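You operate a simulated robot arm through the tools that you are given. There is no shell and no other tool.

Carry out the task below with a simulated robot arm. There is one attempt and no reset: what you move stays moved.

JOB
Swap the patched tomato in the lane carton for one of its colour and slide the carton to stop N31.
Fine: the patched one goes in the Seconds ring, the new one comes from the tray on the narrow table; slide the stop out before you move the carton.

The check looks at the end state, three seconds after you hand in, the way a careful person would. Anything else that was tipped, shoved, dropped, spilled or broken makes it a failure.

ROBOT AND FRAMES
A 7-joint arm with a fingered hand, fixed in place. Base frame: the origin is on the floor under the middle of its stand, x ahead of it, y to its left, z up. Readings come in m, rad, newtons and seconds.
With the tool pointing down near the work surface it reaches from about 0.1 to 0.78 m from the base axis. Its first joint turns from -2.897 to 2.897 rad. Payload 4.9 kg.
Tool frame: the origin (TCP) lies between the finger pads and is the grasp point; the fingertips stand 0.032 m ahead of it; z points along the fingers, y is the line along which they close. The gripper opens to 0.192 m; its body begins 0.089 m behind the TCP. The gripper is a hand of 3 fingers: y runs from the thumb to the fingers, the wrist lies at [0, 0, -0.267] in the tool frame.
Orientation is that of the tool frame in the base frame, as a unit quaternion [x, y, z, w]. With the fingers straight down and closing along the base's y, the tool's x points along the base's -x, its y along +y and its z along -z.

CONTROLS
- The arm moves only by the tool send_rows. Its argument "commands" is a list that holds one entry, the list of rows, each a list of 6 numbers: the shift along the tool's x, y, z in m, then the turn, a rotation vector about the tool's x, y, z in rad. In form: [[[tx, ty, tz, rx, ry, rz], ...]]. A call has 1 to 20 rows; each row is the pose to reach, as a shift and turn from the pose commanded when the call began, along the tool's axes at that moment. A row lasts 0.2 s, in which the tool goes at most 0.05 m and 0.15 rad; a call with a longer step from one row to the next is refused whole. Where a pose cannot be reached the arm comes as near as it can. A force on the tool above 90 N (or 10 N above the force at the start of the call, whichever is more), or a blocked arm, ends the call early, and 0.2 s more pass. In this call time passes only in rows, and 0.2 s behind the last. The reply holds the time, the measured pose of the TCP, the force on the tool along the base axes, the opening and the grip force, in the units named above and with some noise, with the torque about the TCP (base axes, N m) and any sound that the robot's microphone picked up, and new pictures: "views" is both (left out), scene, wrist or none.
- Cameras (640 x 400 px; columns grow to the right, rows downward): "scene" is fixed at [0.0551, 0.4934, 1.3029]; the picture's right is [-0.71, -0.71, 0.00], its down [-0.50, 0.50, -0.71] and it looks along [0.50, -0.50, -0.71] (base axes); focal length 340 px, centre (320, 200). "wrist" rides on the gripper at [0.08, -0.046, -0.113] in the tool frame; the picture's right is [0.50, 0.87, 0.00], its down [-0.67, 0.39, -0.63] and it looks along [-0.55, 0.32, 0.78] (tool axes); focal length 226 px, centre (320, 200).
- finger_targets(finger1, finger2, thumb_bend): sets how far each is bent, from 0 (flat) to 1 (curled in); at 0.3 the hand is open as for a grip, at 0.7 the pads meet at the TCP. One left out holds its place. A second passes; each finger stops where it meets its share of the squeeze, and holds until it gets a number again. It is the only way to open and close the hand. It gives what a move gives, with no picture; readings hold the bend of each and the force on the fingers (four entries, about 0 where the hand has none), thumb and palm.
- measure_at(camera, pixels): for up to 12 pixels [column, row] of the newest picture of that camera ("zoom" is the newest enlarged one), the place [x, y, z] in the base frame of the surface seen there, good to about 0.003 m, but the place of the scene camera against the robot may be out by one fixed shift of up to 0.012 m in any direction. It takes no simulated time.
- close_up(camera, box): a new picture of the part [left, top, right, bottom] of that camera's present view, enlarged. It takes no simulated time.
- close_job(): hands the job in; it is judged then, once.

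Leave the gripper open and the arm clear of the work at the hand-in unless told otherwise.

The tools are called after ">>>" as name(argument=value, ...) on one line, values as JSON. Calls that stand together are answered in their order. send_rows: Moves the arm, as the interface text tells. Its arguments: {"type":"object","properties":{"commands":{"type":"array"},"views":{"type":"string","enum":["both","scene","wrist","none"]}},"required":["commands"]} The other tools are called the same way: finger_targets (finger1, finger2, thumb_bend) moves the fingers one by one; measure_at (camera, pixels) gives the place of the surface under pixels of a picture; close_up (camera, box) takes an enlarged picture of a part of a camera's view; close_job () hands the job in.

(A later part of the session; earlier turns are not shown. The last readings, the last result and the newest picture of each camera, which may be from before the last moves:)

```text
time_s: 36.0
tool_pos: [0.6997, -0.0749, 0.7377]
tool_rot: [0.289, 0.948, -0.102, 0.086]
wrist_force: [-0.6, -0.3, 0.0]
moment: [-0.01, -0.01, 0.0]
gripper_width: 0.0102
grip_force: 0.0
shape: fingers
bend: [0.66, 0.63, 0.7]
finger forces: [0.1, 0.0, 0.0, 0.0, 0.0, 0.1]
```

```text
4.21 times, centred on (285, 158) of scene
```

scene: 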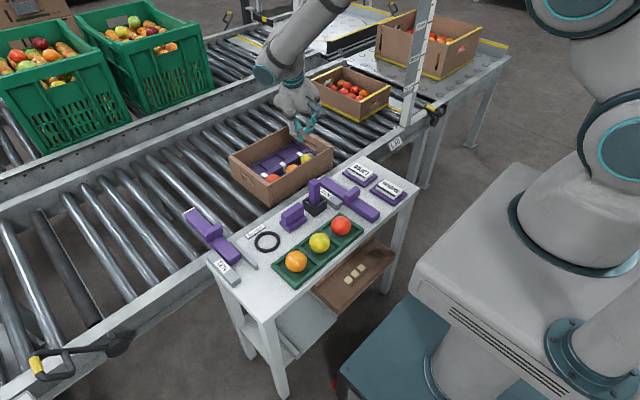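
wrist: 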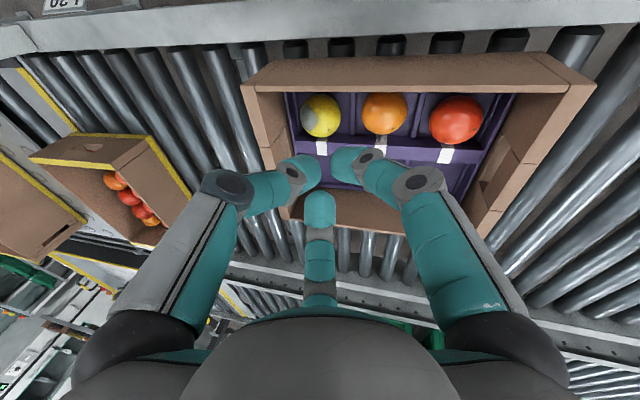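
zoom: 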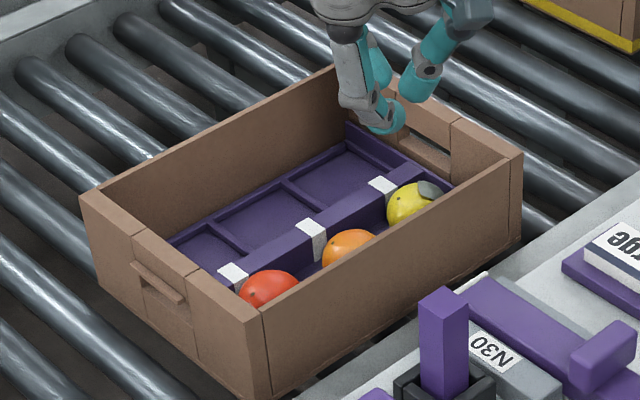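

All three tomatoes are still in their cells. I'll re-measure where they lie now, as they seem to have rolled slightly.

>>> measure_at(camera="zoom", pixels=[[270, 300], [415, 205], [350, 245], [312, 235], [383, 186], [235, 272], [400, 225], [395, 195], [440, 200], [340, 262], [255, 305], [290, 215]])

>>> measure_at(camera="wrist", pixels=[[321, 115], [300, 117], [341, 117], [321, 95], [321, 137], [384, 113], [362, 115], [406, 113], [384, 134], [456, 120], [321, 145], [384, 143]])

```text
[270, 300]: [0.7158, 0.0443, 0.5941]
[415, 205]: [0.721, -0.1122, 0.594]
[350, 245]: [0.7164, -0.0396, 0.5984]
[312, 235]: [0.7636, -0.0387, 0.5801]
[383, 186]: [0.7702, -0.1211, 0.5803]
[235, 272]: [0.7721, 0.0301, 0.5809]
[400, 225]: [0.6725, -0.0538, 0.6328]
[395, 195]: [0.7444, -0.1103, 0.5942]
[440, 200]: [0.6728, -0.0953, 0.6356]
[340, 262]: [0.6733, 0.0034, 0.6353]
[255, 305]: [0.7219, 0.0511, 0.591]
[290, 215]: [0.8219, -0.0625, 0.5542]
```

```text
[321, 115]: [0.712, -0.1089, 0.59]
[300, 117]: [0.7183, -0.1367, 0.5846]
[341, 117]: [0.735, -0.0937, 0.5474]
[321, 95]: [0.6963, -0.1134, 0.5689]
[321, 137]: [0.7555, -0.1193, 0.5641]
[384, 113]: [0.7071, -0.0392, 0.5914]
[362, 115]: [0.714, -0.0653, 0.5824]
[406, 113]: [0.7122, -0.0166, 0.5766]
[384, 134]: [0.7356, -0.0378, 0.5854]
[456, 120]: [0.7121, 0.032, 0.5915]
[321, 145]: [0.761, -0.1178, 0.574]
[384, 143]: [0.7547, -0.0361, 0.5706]
```

The yellow tomato has rolled 7 mm toward the ridge, to about (0.7215, -0.1145). That frees space on the near-wall side. I need the true reach of the fingertips, so I'll measure the tips in this picture.

>>> measure_at(camera="wrist", pixels=[[320, 192], [320, 195], [320, 200], [308, 200], [332, 200], [318, 165], [316, 172], [308, 160], [336, 160], [334, 168], [345, 155], [320, 210]])

>>> close_up(camera="scene", box=[280, 90, 340, 150])

```text
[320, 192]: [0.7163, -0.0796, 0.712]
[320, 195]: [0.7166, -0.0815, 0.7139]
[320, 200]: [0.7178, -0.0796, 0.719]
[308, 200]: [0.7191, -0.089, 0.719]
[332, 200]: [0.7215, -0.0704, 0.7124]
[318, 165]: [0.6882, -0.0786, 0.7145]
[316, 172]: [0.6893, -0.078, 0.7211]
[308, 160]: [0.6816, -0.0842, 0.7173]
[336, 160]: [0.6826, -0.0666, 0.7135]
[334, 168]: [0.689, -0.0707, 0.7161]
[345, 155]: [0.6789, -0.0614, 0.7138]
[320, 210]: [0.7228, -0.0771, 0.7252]
```

```text
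6.67 times, centred on (310, 120) of scene
```

zoom: 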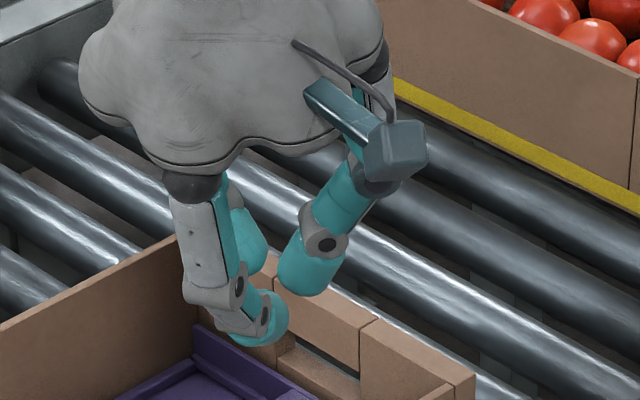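

>>> measure_at(camera="zoom", pixels=[[265, 344], [275, 338], [262, 335], [280, 318], [300, 294], [298, 285], [325, 287], [290, 265], [248, 270], [255, 255], [262, 318], [325, 243]])

```text
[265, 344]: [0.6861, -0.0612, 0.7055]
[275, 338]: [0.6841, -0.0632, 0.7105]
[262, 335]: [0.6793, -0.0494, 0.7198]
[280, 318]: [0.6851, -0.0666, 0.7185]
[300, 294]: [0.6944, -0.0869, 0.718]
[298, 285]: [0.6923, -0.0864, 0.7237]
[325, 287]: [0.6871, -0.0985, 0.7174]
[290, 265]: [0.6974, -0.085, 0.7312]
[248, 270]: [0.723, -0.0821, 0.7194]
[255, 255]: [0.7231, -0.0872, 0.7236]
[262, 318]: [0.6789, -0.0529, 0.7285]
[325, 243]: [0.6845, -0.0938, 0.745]
```

Now I understand the slip: the tips rise as they curl, so the grip sat about 40° up the tomato. New plan: lean the hand 13° toward the robot and 9° toward +y. Finger 2 then passes over the ridge while the thumb and finger 1 reach low. I'll pre-bend the fingers and reorient above the rim.

>>> finger_targets(finger1=0.58, finger2=0.58, thumb_bend=0.59)

>>> send_rows(commands=[[[-0.004, -0.006, 0.001, -0.06, 0.093, -0.007], [-0.008, -0.012, 0.002, -0.11, 0.171, -0.013], [-0.0102, -0.0166, 0.0026, -0.1438, 0.2234, -0.017]]], views="none")

```text
time_s: 37.0
tool_pos: [0.7009, -0.0738, 0.738]
tool_rot: [0.289, 0.948, -0.102, 0.086]
wrist_force: [0.6, 0.0, -0.9]
moment: [0.01, -0.01, -0.02]
gripper_width: 0.0496
grip_force: 0.1
shape: fingers
bend: [0.57, 0.57, 0.59]
finger forces: [0.0, 0.0, 0.0, 0.0, 0.0, 0.0]
```

```text
time_s: 37.8
tool_pos: [0.6999, -0.0952, 0.7396]
tool_rot: [0.284, 0.959, -0.001, -0.001]
wrist_force: [0.1, -0.3, 1.0]
moment: [-0.02, -0.02, 0.0]
gripper_width: 0.0499
grip_force: 0.1
shape: fingers
bend: [0.57, 0.57, 0.59]
finger forces: [0.0, 0.0, 0.1, 0.0, 0.0, 0.1]
```

The hand is vertical. I'll apply the new lean and come down to just above the rim.

>>> send_rows(commands=[[[0.0005, 0, 0.015, 0.003, -0.1, 0], [0.001, 0, 0.03, 0.006, -0.19, 0], [0.0016, 0, 0.043, 0.0081, -0.2759, 0], [0.0016, 0, 0.053, 0.0081, -0.2759, 0]]], views="both")

>>> close_up(camera="wrist", box=[180, 60, 460, 260])

>>> close_up(camera="scene", box=[240, 90, 350, 190])

```text
time_s: 38.8
tool_pos: [0.6997, -0.0943, 0.688]
tool_rot: [0.281, 0.95, -0.043, 0.131]
wrist_force: [-0.1, 0.5, -0.2]
moment: [0.01, 0.03, -0.02]
gripper_width: 0.0496
grip_force: 0.1
shape: fingers
bend: [0.57, 0.57, 0.59]
finger forces: [0.0, 0.1, 0.0, 0.0, 0.0, 0.1]
```

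scene: 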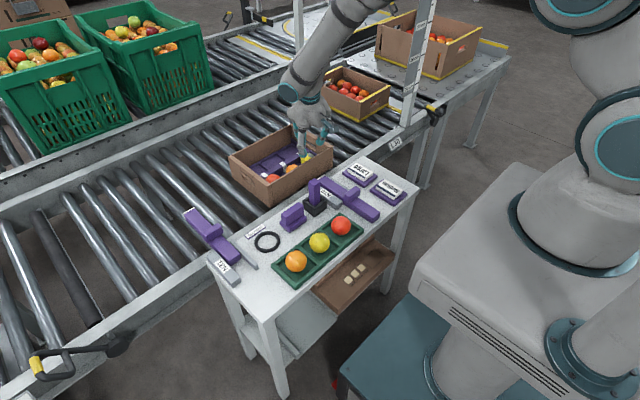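
wrist: 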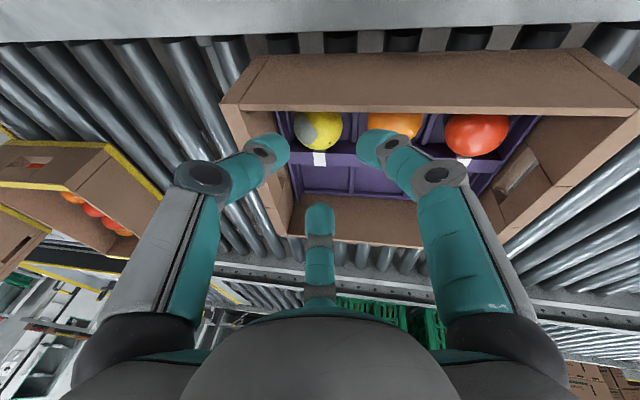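

```text
2.00 times, centred on (320, 160) of wrist
```

zoom: 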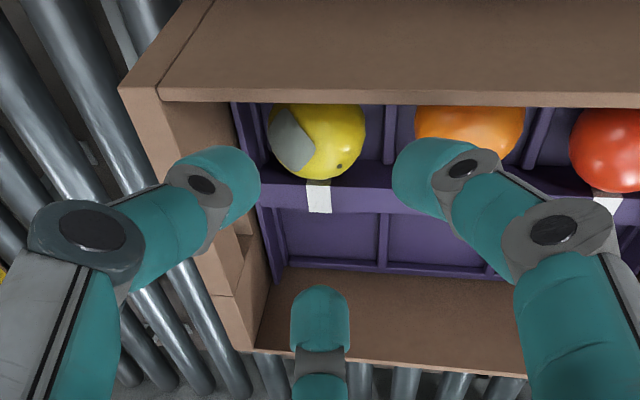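

```text
4.00 times, centred on (295, 140) of scene
```

zoom: 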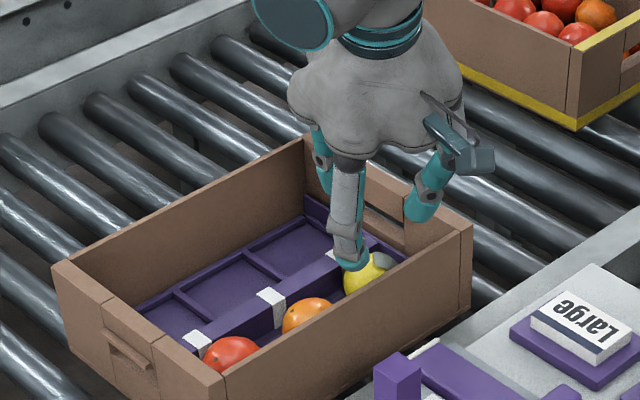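

The axis lines up within 2 mm of the plan. I'll check the tomato's place once more from this view before going in.

>>> measure_at(camera="wrist", pixels=[[319, 125], [297, 130], [341, 128], [320, 146], [319, 118], [320, 152], [319, 160], [395, 125], [375, 122], [271, 130], [278, 130], [330, 108]])

```text
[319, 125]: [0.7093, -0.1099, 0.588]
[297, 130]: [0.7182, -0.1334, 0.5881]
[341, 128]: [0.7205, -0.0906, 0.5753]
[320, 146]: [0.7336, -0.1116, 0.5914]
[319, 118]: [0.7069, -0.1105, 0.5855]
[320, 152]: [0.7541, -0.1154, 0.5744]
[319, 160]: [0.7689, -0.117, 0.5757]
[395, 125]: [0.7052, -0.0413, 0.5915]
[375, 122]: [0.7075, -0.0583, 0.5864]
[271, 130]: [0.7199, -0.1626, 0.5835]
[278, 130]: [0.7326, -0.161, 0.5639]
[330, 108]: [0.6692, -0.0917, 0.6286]
```

The tomato is at about (0.719, -0.115). Going in along the axis, 6 cm first.

>>> send_rows(commands=[[[0, 0, 0.015, 0, 0, 0], [0, 0, 0.03, 0, 0, 0], [0, 0, 0.043, 0, 0, 0], [0, 0, 0.054, 0, 0, 0], [0, 0, 0.064, 0, 0, 0]]], views="both")

>>> close_up(camera="wrist", box=[180, 100, 460, 280])

>>> close_up(camera="scene", box=[260, 110, 350, 190])

```text
time_s: 40.0
tool_pos: [0.7126, -0.1039, 0.6258]
tool_rot: [0.281, 0.95, -0.044, 0.131]
wrist_force: [0.6, -0.6, -0.1]
moment: [0.0, 0.02, 0.0]
gripper_width: 0.0502
grip_force: 0.1
shape: fingers
bend: [0.57, 0.57, 0.59]
finger forces: [0.1, 0.0, 0.0, 0.1, 0.0, 0.0]
```

scene: 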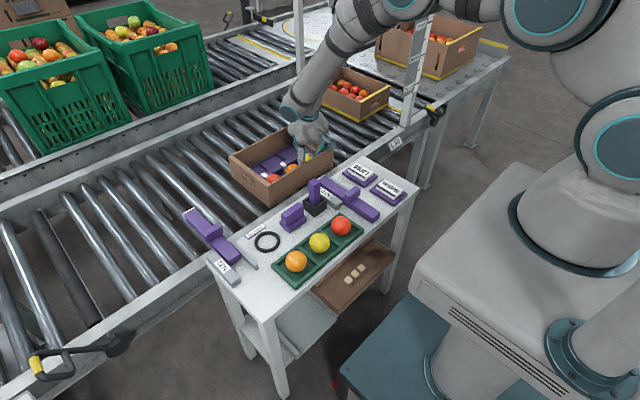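
wrist: 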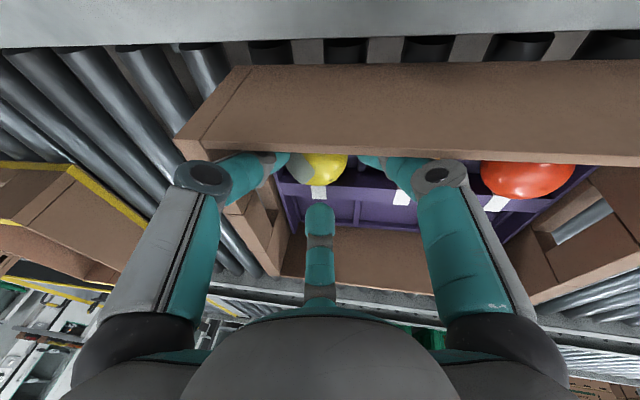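

```text
2.22 times, centred on (320, 190) of wrist
```

zoom: 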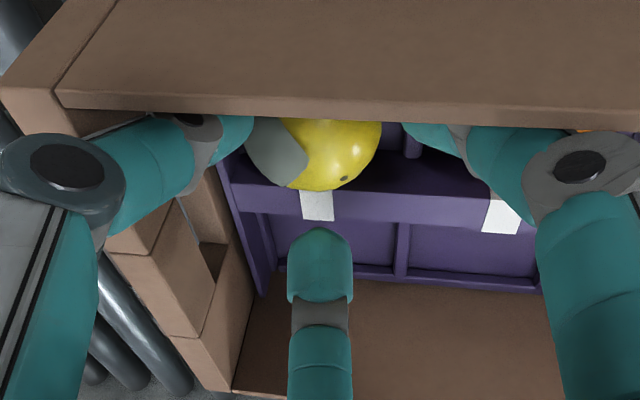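

```text
5.00 times, centred on (305, 150) of scene
```

zoom: 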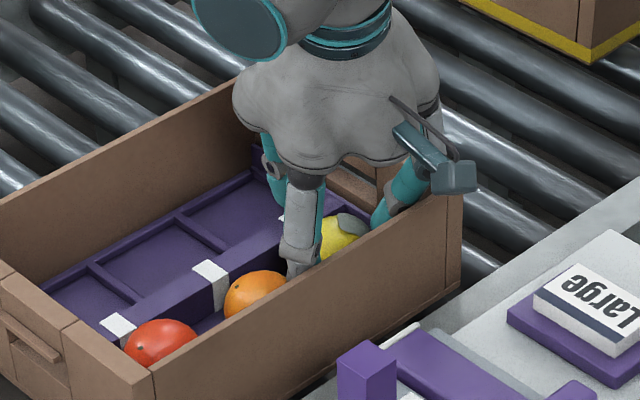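

Clear so far: no forces at TCP z 0.626. I'll go the rest of the way in 5 mm steps, about 22 mm.

>>> send_rows(commands=[[[0, 0, 0.006, 0, 0, 0], [0, 0, 0.011, 0, 0, 0], [0, 0, 0.015, 0, 0, 0], [0, 0, 0.018, 0, 0, 0], [0, 0, 0.021, 0, 0, 0]]], views="both")

>>> close_up(camera="wrist", box=[180, 100, 460, 280])

>>> close_up(camera="scene", box=[260, 110, 350, 190])

```text
time_s: 41.2
tool_pos: [0.7195, -0.1076, 0.6062]
tool_rot: [0.282, 0.949, -0.043, 0.131]
wrist_force: [0.3, 2.1, 9.5]
moment: [-0.04, 0.12, 0.09]
gripper_width: 0.0471
grip_force: 5.1
shape: fingers
bend: [0.58, 0.57, 0.59]
finger forces: [4.3, 2.6, 0.1, 0.0, 3.3, 0.1]
```

scene: 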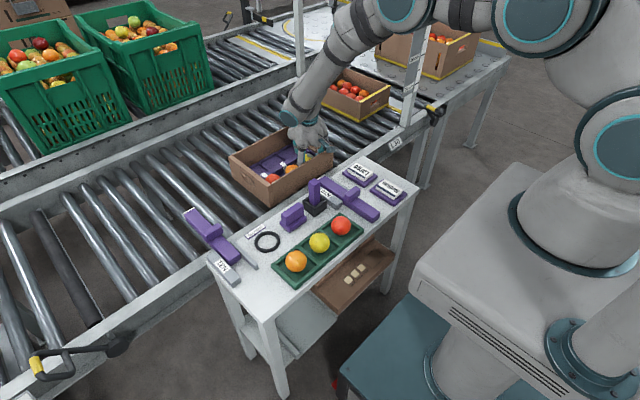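
wrist: 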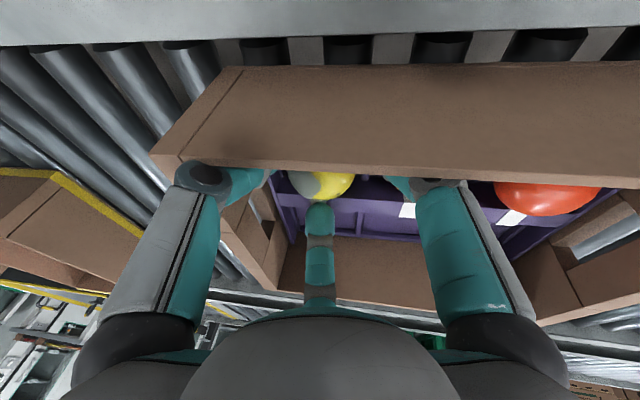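

```text
2.22 times, centred on (320, 190) of wrist
```

zoom: 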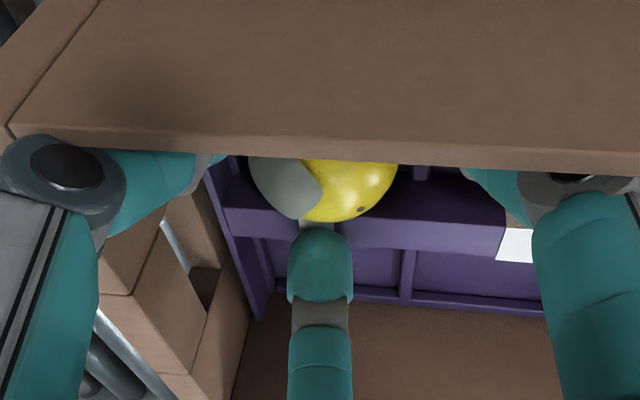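

```text
5.00 times, centred on (305, 150) of scene
```

zoom: 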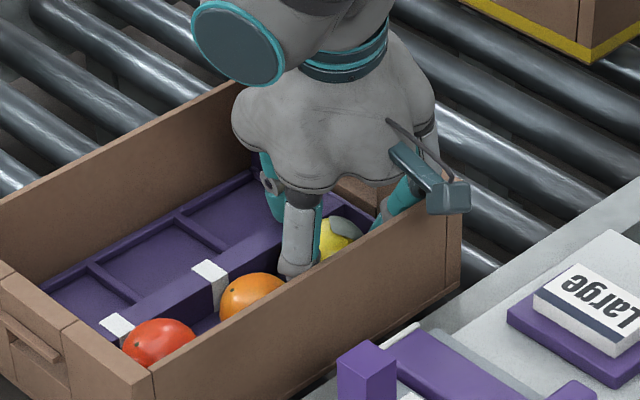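

Light contact on all three digits (4, 3 and 3 N). The ring is a bit tight for the tomato, so I'll open slightly to let it pass lower.

>>> finger_targets(finger1=0.56, finger2=0.56, thumb_bend=0.57)

>>> close_up(camera="wrist", box=[180, 100, 460, 280])

```text
time_s: 42.2
tool_pos: [0.7192, -0.1068, 0.6059]
tool_rot: [0.281, 0.95, -0.043, 0.132]
wrist_force: [0.0, 0.2, 15.2]
moment: [-0.03, -0.03, 0.19]
gripper_width: 0.0502
grip_force: 9.1
shape: fingers
bend: [0.58, 0.56, 0.57]
finger forces: [6.7, 7.2, 0.0, 0.0, 5.2, 0.1]
```

```text
2.22 times, centred on (320, 190) of wrist
```

zoom: 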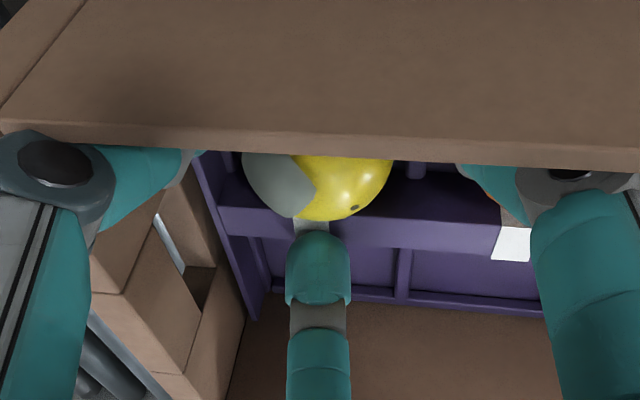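

Opening raised the forces, so the digits are resting on the ridge, the rim and the orange, not the tomato. I'll close from here; the ring is about 16 mm lower on the tomato than before.

>>> finger_targets(finger1=0.7, finger2=0.7, thumb_bend=0.7)

>>> close_up(camera="wrist", box=[180, 100, 460, 280])

>>> close_up(camera="scene", box=[260, 110, 350, 190])

```text
time_s: 43.2
tool_pos: [0.718, -0.1077, 0.6061]
tool_rot: [0.281, 0.95, -0.044, 0.131]
wrist_force: [-0.1, -1.1, 15.9]
moment: [-0.07, -0.82, 0.02]
gripper_width: 0.0398
grip_force: 18.5
shape: fingers
bend: [0.6, 0.55, 0.64]
finger forces: [8.5, 15.8, 0.1, 0.1, 12.2, 0.0]
```

```text
2.22 times, centred on (320, 190) of wrist
```

zoom: 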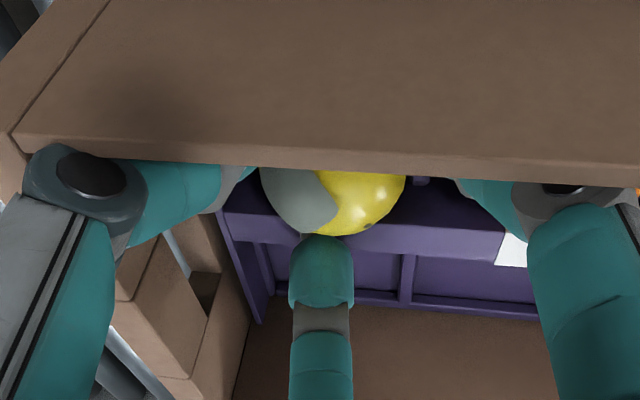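

```text
5.00 times, centred on (305, 150) of scene
```

zoom: 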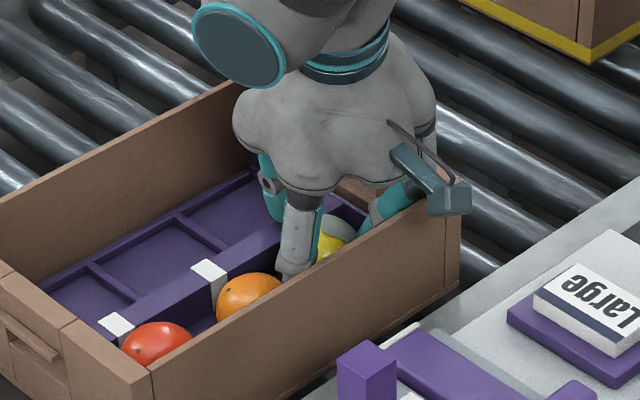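

Finger 1 (8.5 N), finger 2 (16 N) and thumb (12 N) are all loaded. I'll try a very small lift of 4 mm and look at the bends for slipping.

>>> send_rows(commands=[[[0, 0, -0.002, 0, 0, 0], [0, 0, -0.004, 0, 0, 0]]], views="both")

>>> close_up(camera="wrist", box=[180, 100, 460, 280])

```text
time_s: 43.8
tool_pos: [0.714, -0.1061, 0.6071]
tool_rot: [0.281, 0.95, -0.044, 0.128]
wrist_force: [-0.1, 0.0, 4.8]
moment: [0.02, -0.17, 0.01]
gripper_width: 0.0357
grip_force: 11.5
shape: fingers
bend: [0.59, 0.57, 0.66]
finger forces: [7.2, 6.8, 0.1, 0.0, 8.1, 0.0]
```

scene: 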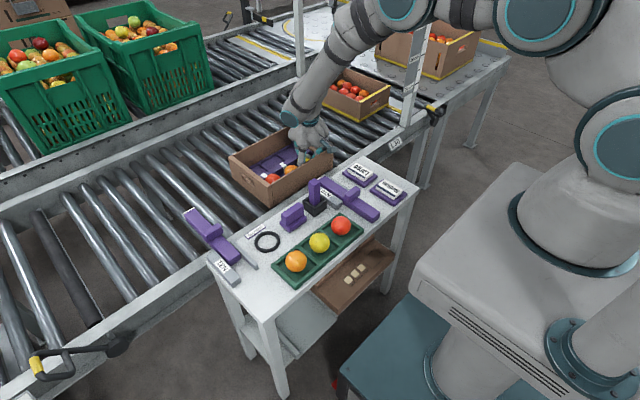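
wrist: 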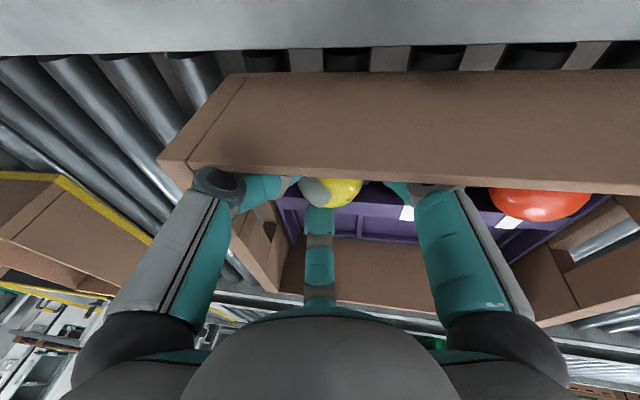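

```text
2.22 times, centred on (320, 190) of wrist
```

zoom: 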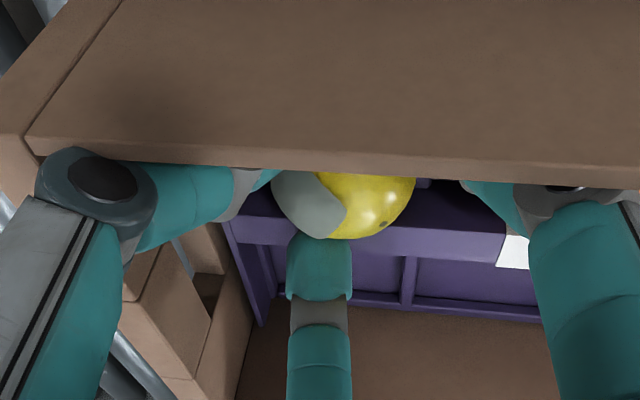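

The load is easing from 16 N to 5 N as I lift. I'll go on another 6 mm.

>>> send_rows(commands=[[[0, 0, -0.002, 0, 0, 0], [0, 0, -0.004, 0, 0, 0], [0, 0, -0.006, 0, 0, 0]]], views="both")

>>> close_up(camera="wrist", box=[180, 100, 460, 280])

>>> close_up(camera="scene", box=[260, 110, 350, 190])

```text
time_s: 44.6
tool_pos: [0.7144, -0.1061, 0.615]
tool_rot: [0.282, 0.95, -0.044, 0.129]
wrist_force: [0.6, 0.6, -1.1]
moment: [0.0, 0.0, 0.01]
gripper_width: 0.0357
grip_force: 8.9
shape: fingers
bend: [0.59, 0.58, 0.66]
finger forces: [7.4, 3.2, 0.0, 0.0, 7.5, 0.0]
```

scene: 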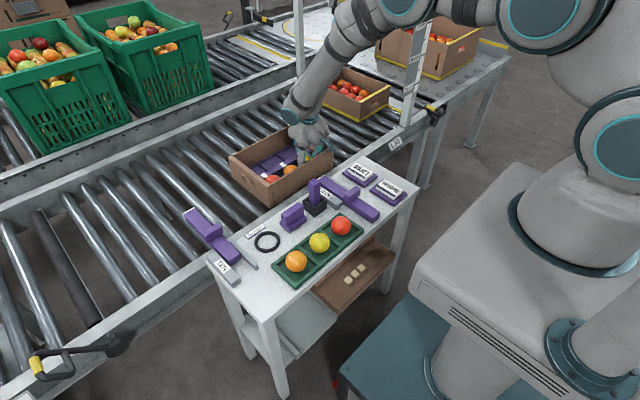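
wrist: 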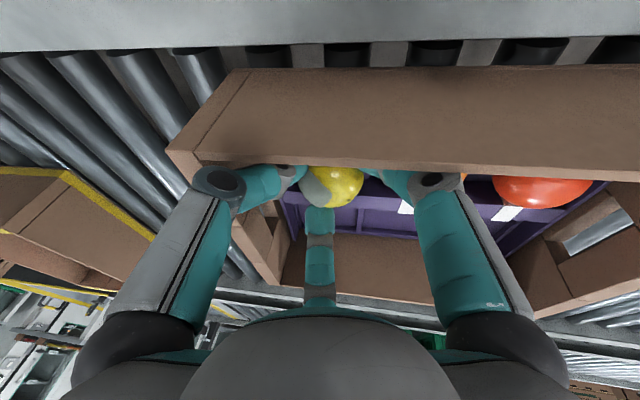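

```text
2.22 times, centred on (320, 190) of wrist
```

zoom: 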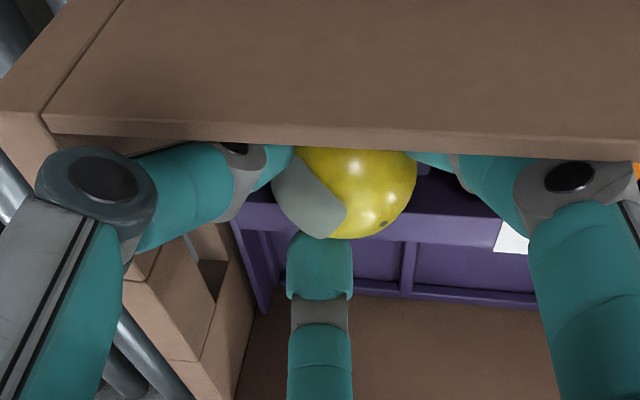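

```text
5.00 times, centred on (305, 150) of scene
```

zoom: 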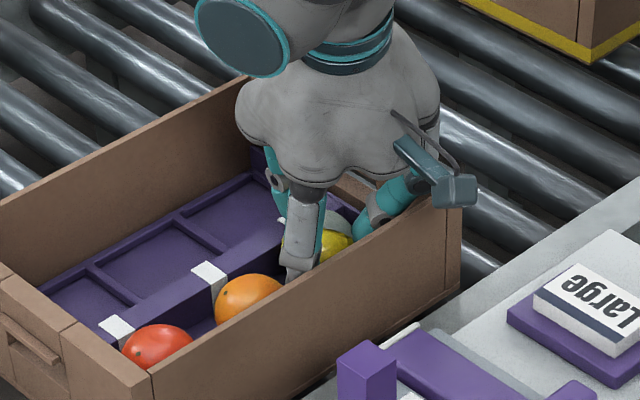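

The tomato is off the floor: the tool now carries about 1 N of weight, and the digits hold at 7, 3 and 7 N with unchanged bends. I'll keep lifting slowly along the axis and check the grip.

>>> send_rows(commands=[[[0, 0, -0.004, 0, 0, 0], [0, 0, -0.009, 0, 0, 0], [0, 0, -0.014, 0, 0, 0], [0, 0, -0.019, 0, 0, 0], [0, 0, -0.024, 0, 0, 0], [0, 0, -0.029, 0, 0, 0], [0, 0, -0.034, 0, 0, 0], [0, 0, -0.039, 0, 0, 0]]], views="both")

>>> close_up(camera="wrist", box=[180, 100, 460, 280])

>>> close_up(camera="scene", box=[260, 110, 350, 190])

```text
time_s: 46.4
tool_pos: [0.7076, -0.0991, 0.6522]
tool_rot: [0.282, 0.95, -0.044, 0.129]
wrist_force: [0.6, 0.2, -1.8]
moment: [0.03, -0.02, 0.01]
gripper_width: 0.0357
grip_force: 9.2
shape: fingers
bend: [0.59, 0.58, 0.66]
finger forces: [7.4, 3.2, 0.0, 0.0, 7.5, 0.0]
```

scene: 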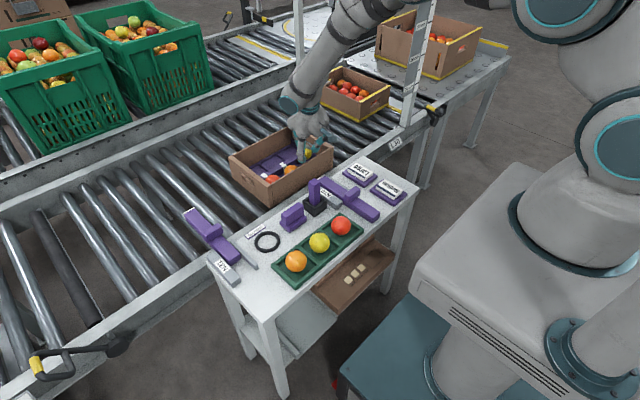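
wrist: 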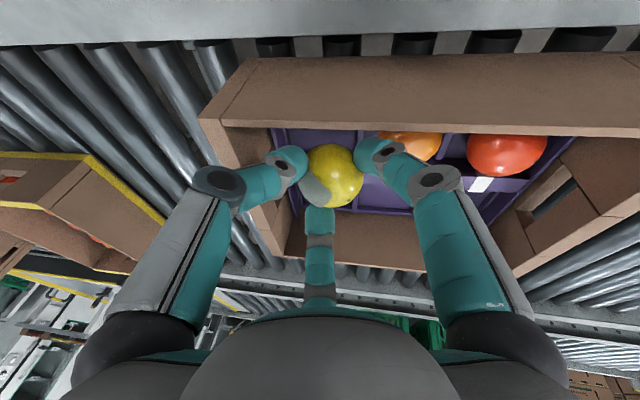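

```text
2.22 times, centred on (320, 190) of wrist
```

zoom: 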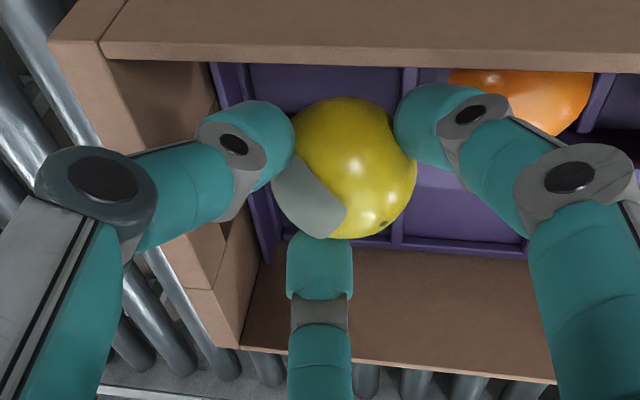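

```text
5.00 times, centred on (305, 150) of scene
```

zoom: 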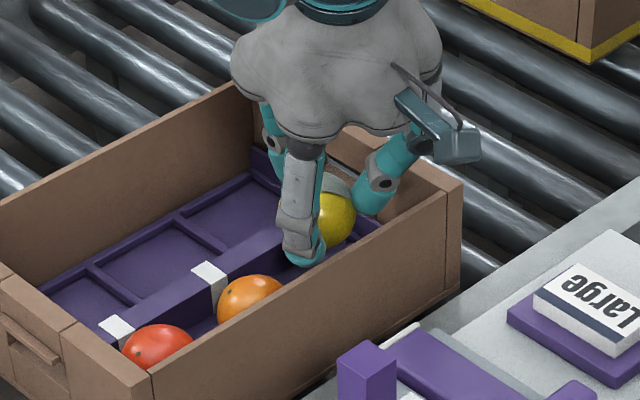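

The tomato is firmly held and visible between the digits. I'll lift it clear of the rim, another 10 cm along the axis.

>>> send_rows(commands=[[[0, 0, -0.01, 0, 0, 0], [0, 0, -0.022, 0, 0, 0], [0, 0, -0.034, 0, 0, 0], [0, 0, -0.046, 0, 0, 0], [0, 0, -0.058, 0, 0, 0], [0, 0, -0.07, 0, 0, 0], [0, 0, -0.082, 0, 0, 0], [0, 0, -0.094, 0, 0, 0], [0, 0, -0.105, 0, 0, 0], [0, 0, -0.115, 0, 0, 0]]], views="both")

>>> close_up(camera="scene", box=[220, 60, 350, 205])

```text
time_s: 48.6
tool_pos: [0.6812, -0.0814, 0.7624]
tool_rot: [0.281, 0.95, -0.044, 0.129]
wrist_force: [0.3, -0.9, -1.1]
moment: [-0.03, 0.0, -0.01]
gripper_width: 0.0355
grip_force: 9.0
shape: fingers
bend: [0.59, 0.58, 0.66]
finger forces: [7.3, 3.2, 0.1, 0.0, 7.5, 0.0]
```

scene: 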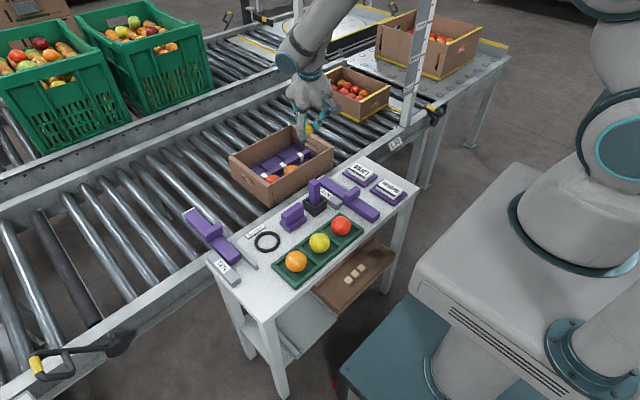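
wrist: 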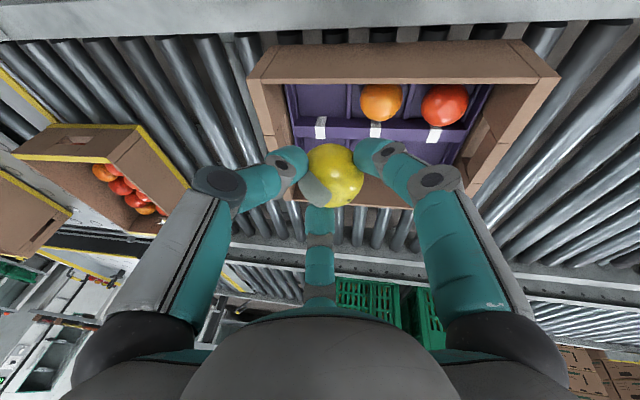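

```text
2.76 times, centred on (285, 132) of scene
```

zoom: 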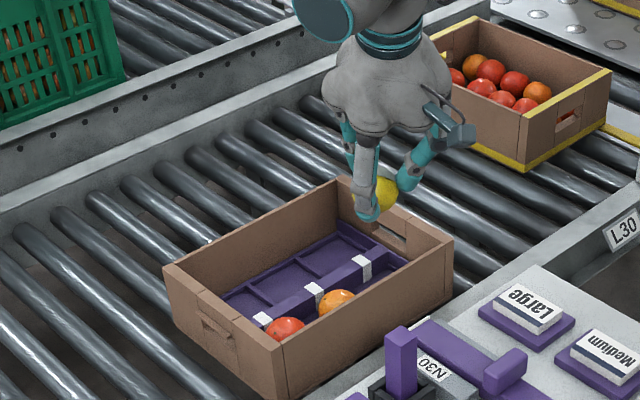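

The tomato is out, and the carton and the other two are undisturbed. I'll measure the held tomato in the wrist view so I know exactly where it sits relative to the TCP.

>>> measure_at(camera="wrist", pixels=[[333, 175], [333, 146], [360, 175], [325, 155], [345, 195], [318, 180], [345, 150], [333, 160], [381, 102], [445, 105], [320, 125], [300, 100]])

>>> measure_at(camera="scene", pixels=[[309, 131], [309, 127], [268, 241], [258, 237], [278, 245], [266, 233], [268, 250], [292, 207], [292, 217], [284, 226], [305, 222], [267, 247]])

```text
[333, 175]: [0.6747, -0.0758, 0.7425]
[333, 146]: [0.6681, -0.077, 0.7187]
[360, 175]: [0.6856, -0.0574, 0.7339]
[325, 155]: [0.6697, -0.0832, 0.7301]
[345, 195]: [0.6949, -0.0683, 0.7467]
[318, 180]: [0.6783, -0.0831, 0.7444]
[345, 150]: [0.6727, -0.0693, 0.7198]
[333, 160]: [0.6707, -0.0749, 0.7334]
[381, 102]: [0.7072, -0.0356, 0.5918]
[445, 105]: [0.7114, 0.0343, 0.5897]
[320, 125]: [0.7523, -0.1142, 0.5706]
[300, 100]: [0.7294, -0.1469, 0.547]
```

```text
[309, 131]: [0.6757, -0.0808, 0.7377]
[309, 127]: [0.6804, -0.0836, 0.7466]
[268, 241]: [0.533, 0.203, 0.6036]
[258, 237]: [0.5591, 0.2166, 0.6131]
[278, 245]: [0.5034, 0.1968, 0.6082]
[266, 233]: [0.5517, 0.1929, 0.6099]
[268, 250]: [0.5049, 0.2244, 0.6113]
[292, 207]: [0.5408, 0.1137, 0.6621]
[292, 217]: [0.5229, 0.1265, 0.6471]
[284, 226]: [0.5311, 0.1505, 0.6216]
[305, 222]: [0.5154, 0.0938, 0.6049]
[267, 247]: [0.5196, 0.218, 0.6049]
```

The held tomato's centre is about (0.692, -0.078, 0.722), i.e. 11 mm ahead of the TCP in x, 4 mm in y and 40 mm below it. I'll carry it slowly and smoothly to above the Seconds ring.

>>> send_rows(commands=[[[0.0028, 0.0015, -0.001, 0, 0, 0], [0.0084, 0.0046, -0.003, 0, 0, 0], [0.0197, 0.0106, -0.0071, 0, 0, 0], [0.0337, 0.0182, -0.0122, 0, 0, 0], [0.0506, 0.0273, -0.0182, 0, 0, 0], [0.0703, 0.038, -0.0253, 0, 0, 0], [0.0899, 0.0486, -0.0324, 0, 0, 0], [0.1096, 0.0592, -0.0395, 0, 0, 0], [0.1293, 0.0698, -0.0466, 0, 0, 0], [0.1489, 0.0805, -0.0537, 0, 0, 0], [0.1686, 0.0911, -0.0608, 0, 0, 0], [0.1883, 0.1017, -0.0679, 0, 0, 0], [0.2079, 0.1123, -0.075, 0, 0, 0], [0.2276, 0.123, -0.0821, 0, 0, 0], [0.2445, 0.1321, -0.0881, 0, 0, 0], [0.2585, 0.1397, -0.0932, 0, 0, 0], [0.2698, 0.1457, -0.0972, 0, 0, 0], [0.2768, 0.1495, -0.0998, 0, 0, 0], [0.281, 0.1518, -0.1013, 0, 0, 0]]], views="both")

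>>> close_up(camera="scene", box=[190, 140, 340, 290])

>>> close_up(camera="wrist", box=[180, 40, 460, 240])

```text
time_s: 52.6
tool_pos: [0.5132, 0.2074, 0.7823]
tool_rot: [0.281, 0.95, -0.043, 0.13]
wrist_force: [-0.1, -0.9, 0.2]
moment: [-0.01, 0.0, 0.0]
gripper_width: 0.0352
grip_force: 8.9
shape: fingers
bend: [0.59, 0.58, 0.66]
finger forces: [7.2, 3.3, 0.0, 0.0, 7.5, 0.1]
```

scene: 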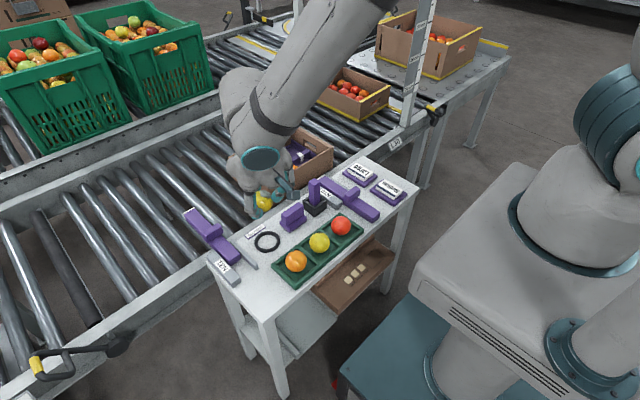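
wrist: 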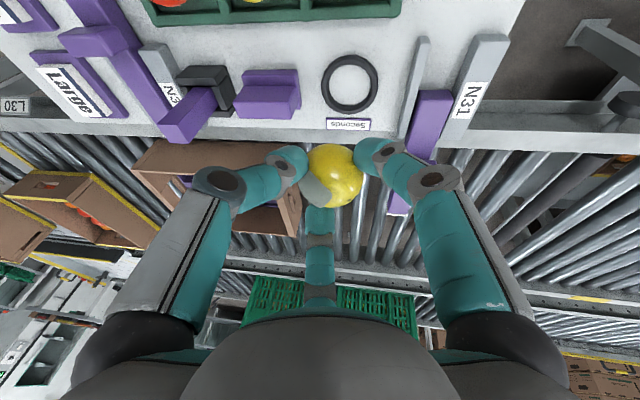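

```text
2.67 times, centred on (265, 215) of scene
```

zoom: 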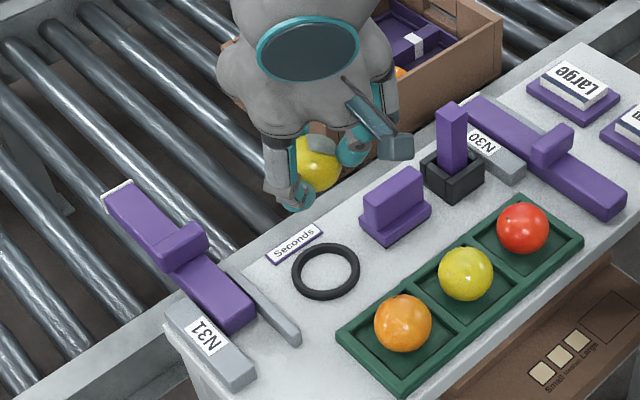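

```text
2.00 times, centred on (320, 140) of wrist
```

zoom: 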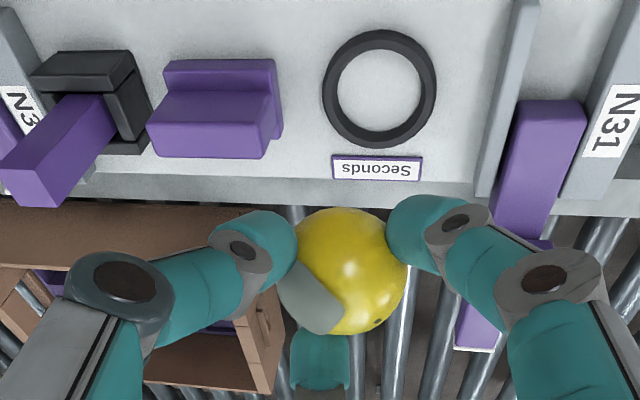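

Still held with the same forces. The ring is in clear view, centred near (350,82), so I'll measure it and the tomato from here.

>>> measure_at(camera="wrist", pixels=[[350, 83], [325, 83], [375, 83], [350, 58], [350, 109], [333, 175], [333, 150], [360, 175], [345, 195], [300, 90], [290, 105], [410, 100]])

```text
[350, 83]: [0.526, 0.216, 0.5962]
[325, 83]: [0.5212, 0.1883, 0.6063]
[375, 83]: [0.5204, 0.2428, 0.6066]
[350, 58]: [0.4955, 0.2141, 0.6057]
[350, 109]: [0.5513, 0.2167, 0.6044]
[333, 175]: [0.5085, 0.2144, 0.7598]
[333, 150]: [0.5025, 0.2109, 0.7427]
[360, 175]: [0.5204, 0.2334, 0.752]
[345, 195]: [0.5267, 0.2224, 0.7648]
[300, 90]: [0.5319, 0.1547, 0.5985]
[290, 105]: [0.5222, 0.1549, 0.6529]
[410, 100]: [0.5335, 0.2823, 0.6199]
```

The ring centre is at (0.5235, 0.2155), inner radius about 24 mm. The purple block's nearest edge is at y≈0.155, so I'll open the thumb only a little when releasing. Lowering to TCP z 0.70 above the ring first.

>>> send_rows(commands=[[[0.001, 0.0003, 0.003, 0, 0, 0], [0.0035, 0.0008, 0.011, 0, 0, 0], [0.0065, 0.0013, 0.021, 0, 0, 0], [0.0098, 0.0018, 0.031, 0, 0, 0], [0.013, 0.0023, 0.041, 0, 0, 0], [0.0163, 0.0028, 0.051, 0, 0, 0], [0.0195, 0.0032, 0.061, 0, 0, 0], [0.022, 0.0036, 0.069, 0, 0, 0], [0.024, 0.0038, 0.0755, 0, 0, 0], [0.025, 0.0039, 0.0785, 0, 0, 0]]], views="both")

>>> close_up(camera="scene", box=[220, 190, 320, 280])

>>> close_up(camera="wrist", box=[180, 60, 460, 260])

```text
time_s: 54.8
tool_pos: [0.5121, 0.2124, 0.7009]
tool_rot: [0.281, 0.95, -0.044, 0.13]
wrist_force: [0.9, -0.2, -0.5]
moment: [0.01, 0.0, 0.04]
gripper_width: 0.0353
grip_force: 8.7
shape: fingers
bend: [0.59, 0.58, 0.66]
finger forces: [7.1, 3.3, 0.1, 0.0, 7.3, 0.0]
```

scene: 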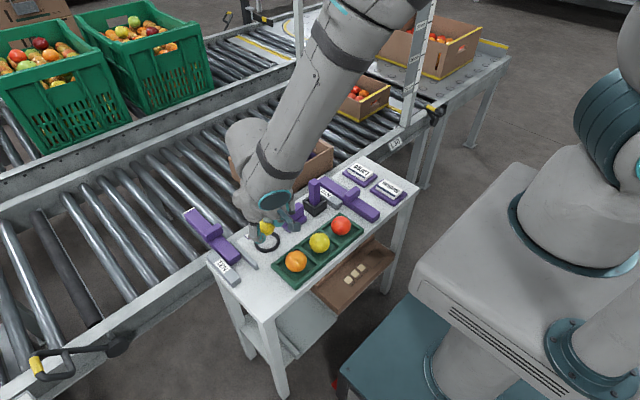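
wrist: 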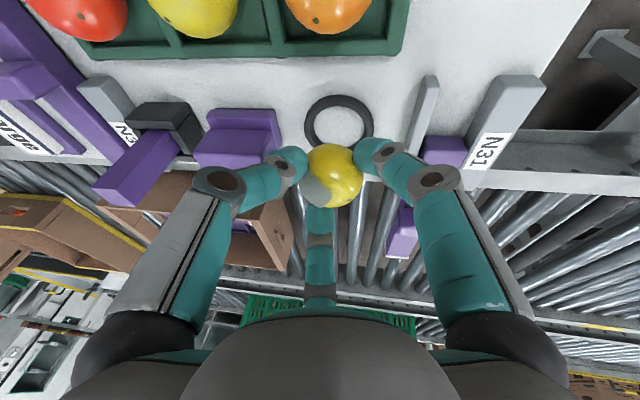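

```text
4.44 times, centred on (270, 235) of scene
```

zoom: 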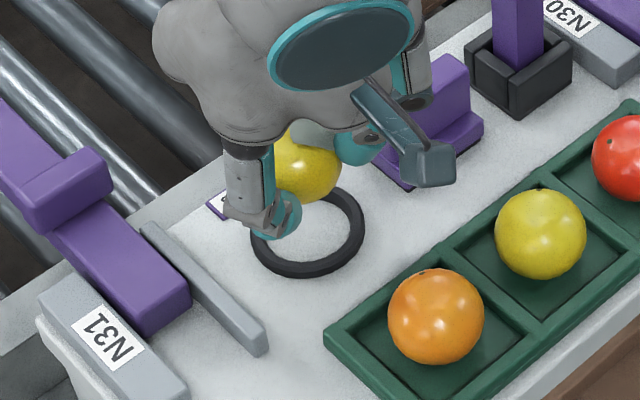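

```text
2.00 times, centred on (320, 160) of wrist
```

zoom: 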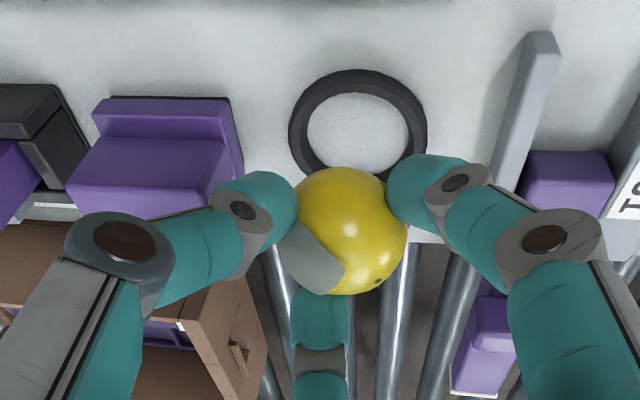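

The tomato is above the ring. I'll lower slowly by 30 mm and watch for touchdown.

>>> send_rows(commands=[[[0.0016, 0.0001, 0.0058, 0, 0, 0], [0.0032, 0.0001, 0.0116, 0, 0, 0], [0.0046, 0.0002, 0.0164, 0, 0, 0], [0.006, 0.0002, 0.0212, 0, 0, 0], [0.0071, 0.0003, 0.0251, 0, 0, 0], [0.0081, 0.0003, 0.0289, 0, 0, 0]]], views="both")

>>> close_up(camera="scene", box=[220, 190, 320, 280])

>>> close_up(camera="wrist", box=[180, 60, 460, 260])

```text
time_s: 56.2
tool_pos: [0.5145, 0.2125, 0.6716]
tool_rot: [0.282, 0.95, -0.044, 0.13]
wrist_force: [0.4, -0.3, -1.0]
moment: [-0.04, 0.03, 0.02]
gripper_width: 0.0352
grip_force: 8.5
shape: fingers
bend: [0.59, 0.58, 0.66]
finger forces: [7.1, 3.3, 0.0, 0.0, 7.2, 0.0]
```

scene: 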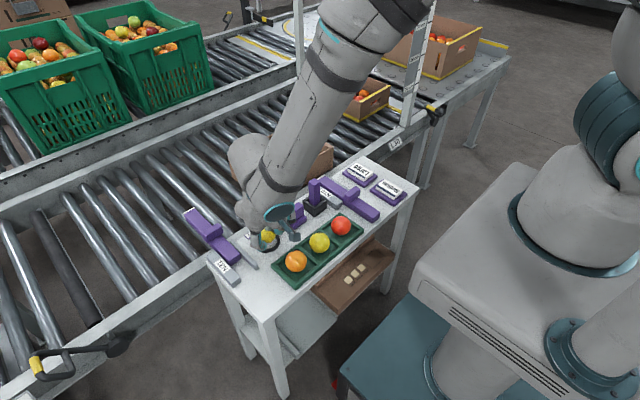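
wrist: 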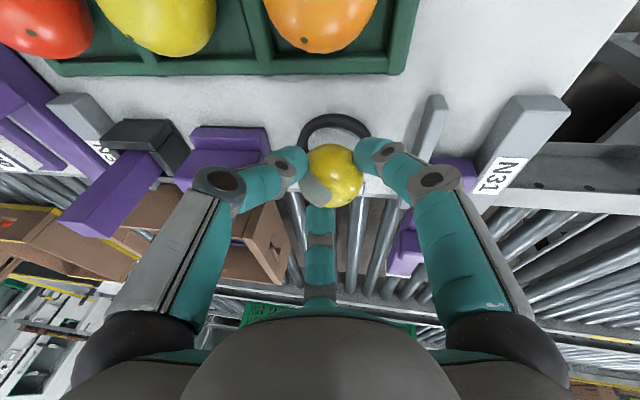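

```text
4.44 times, centred on (270, 235) of scene
```

zoom: 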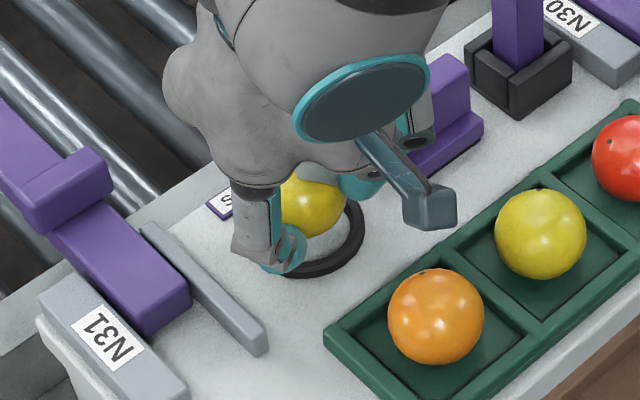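

```text
2.00 times, centred on (320, 160) of wrist
```

zoom: 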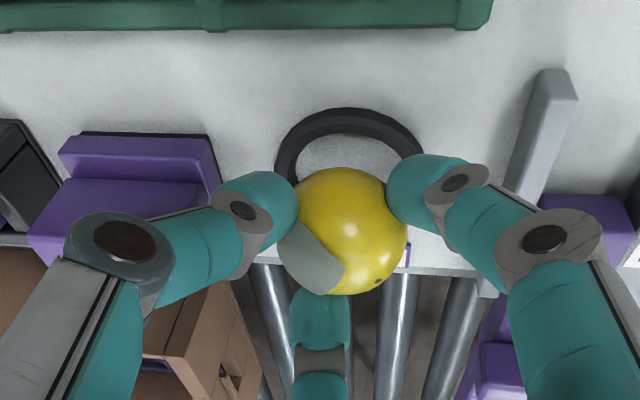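

Not down yet (still about 1 N hanging). I'll check the tomato's alignment to the ring in the scene zoom before the last millimetres.

>>> close_up(camera="scene", box=[240, 210, 300, 260])

>>> measure_at(camera="scene", pixels=[[269, 236], [272, 240], [274, 233], [267, 231], [280, 243], [279, 247], [273, 250], [270, 253], [265, 252], [281, 238], [272, 228], [276, 237]])

>>> measure_at(camera="wrist", pixels=[[333, 175], [333, 150], [360, 175], [345, 195], [320, 160], [345, 160], [335, 120], [302, 145], [365, 135], [335, 145], [320, 140], [350, 140]])

```text
8.00 times, centred on (270, 235) of scene
```

zoom: 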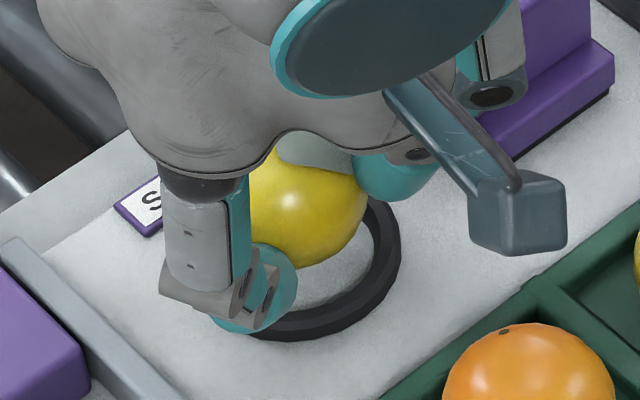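

```text
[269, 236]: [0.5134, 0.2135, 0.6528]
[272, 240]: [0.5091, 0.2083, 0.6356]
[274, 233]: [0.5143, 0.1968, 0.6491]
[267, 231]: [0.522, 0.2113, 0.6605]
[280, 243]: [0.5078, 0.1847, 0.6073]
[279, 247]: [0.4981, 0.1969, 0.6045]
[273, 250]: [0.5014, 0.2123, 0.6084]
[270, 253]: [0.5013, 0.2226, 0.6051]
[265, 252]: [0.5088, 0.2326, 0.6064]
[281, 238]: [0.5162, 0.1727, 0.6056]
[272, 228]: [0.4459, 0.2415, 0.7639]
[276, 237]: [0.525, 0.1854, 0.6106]
```

```text
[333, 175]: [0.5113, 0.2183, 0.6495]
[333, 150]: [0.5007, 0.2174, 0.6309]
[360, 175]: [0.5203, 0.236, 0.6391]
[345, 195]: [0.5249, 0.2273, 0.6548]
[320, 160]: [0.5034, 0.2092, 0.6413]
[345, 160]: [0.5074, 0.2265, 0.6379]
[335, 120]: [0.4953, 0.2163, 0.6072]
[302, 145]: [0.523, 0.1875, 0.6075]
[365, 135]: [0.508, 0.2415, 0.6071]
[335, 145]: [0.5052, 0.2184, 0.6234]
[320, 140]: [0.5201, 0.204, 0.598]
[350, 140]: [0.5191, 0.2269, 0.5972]
```

Both cameras put the tomato within about 2–4 mm of the ring's centre, with its bottom some 4 mm above the table. I'll lower the last bit gently.

>>> send_rows(commands=[[[0.0005, 0, 0.002, 0, 0, 0], [0.001, 0, 0.0038, 0, 0, 0], [0.0014, 0, 0.0052, 0, 0, 0]]], views="scene")

```text
time_s: 57.0
tool_pos: [0.5135, 0.2122, 0.665]
tool_rot: [0.281, 0.95, -0.044, 0.13]
wrist_force: [0.4, -0.4, -1.0]
moment: [0.0, 0.0, 0.03]
gripper_width: 0.0352
grip_force: 9.0
shape: fingers
bend: [0.59, 0.58, 0.66]
finger forces: [7.1, 3.2, 0.1, 0.0, 7.2, 0.1]
```

scene: 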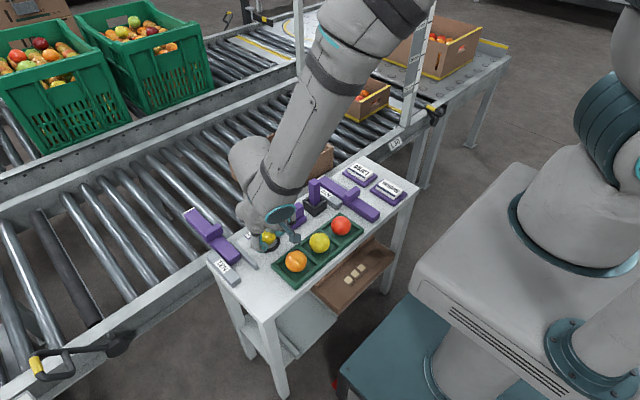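

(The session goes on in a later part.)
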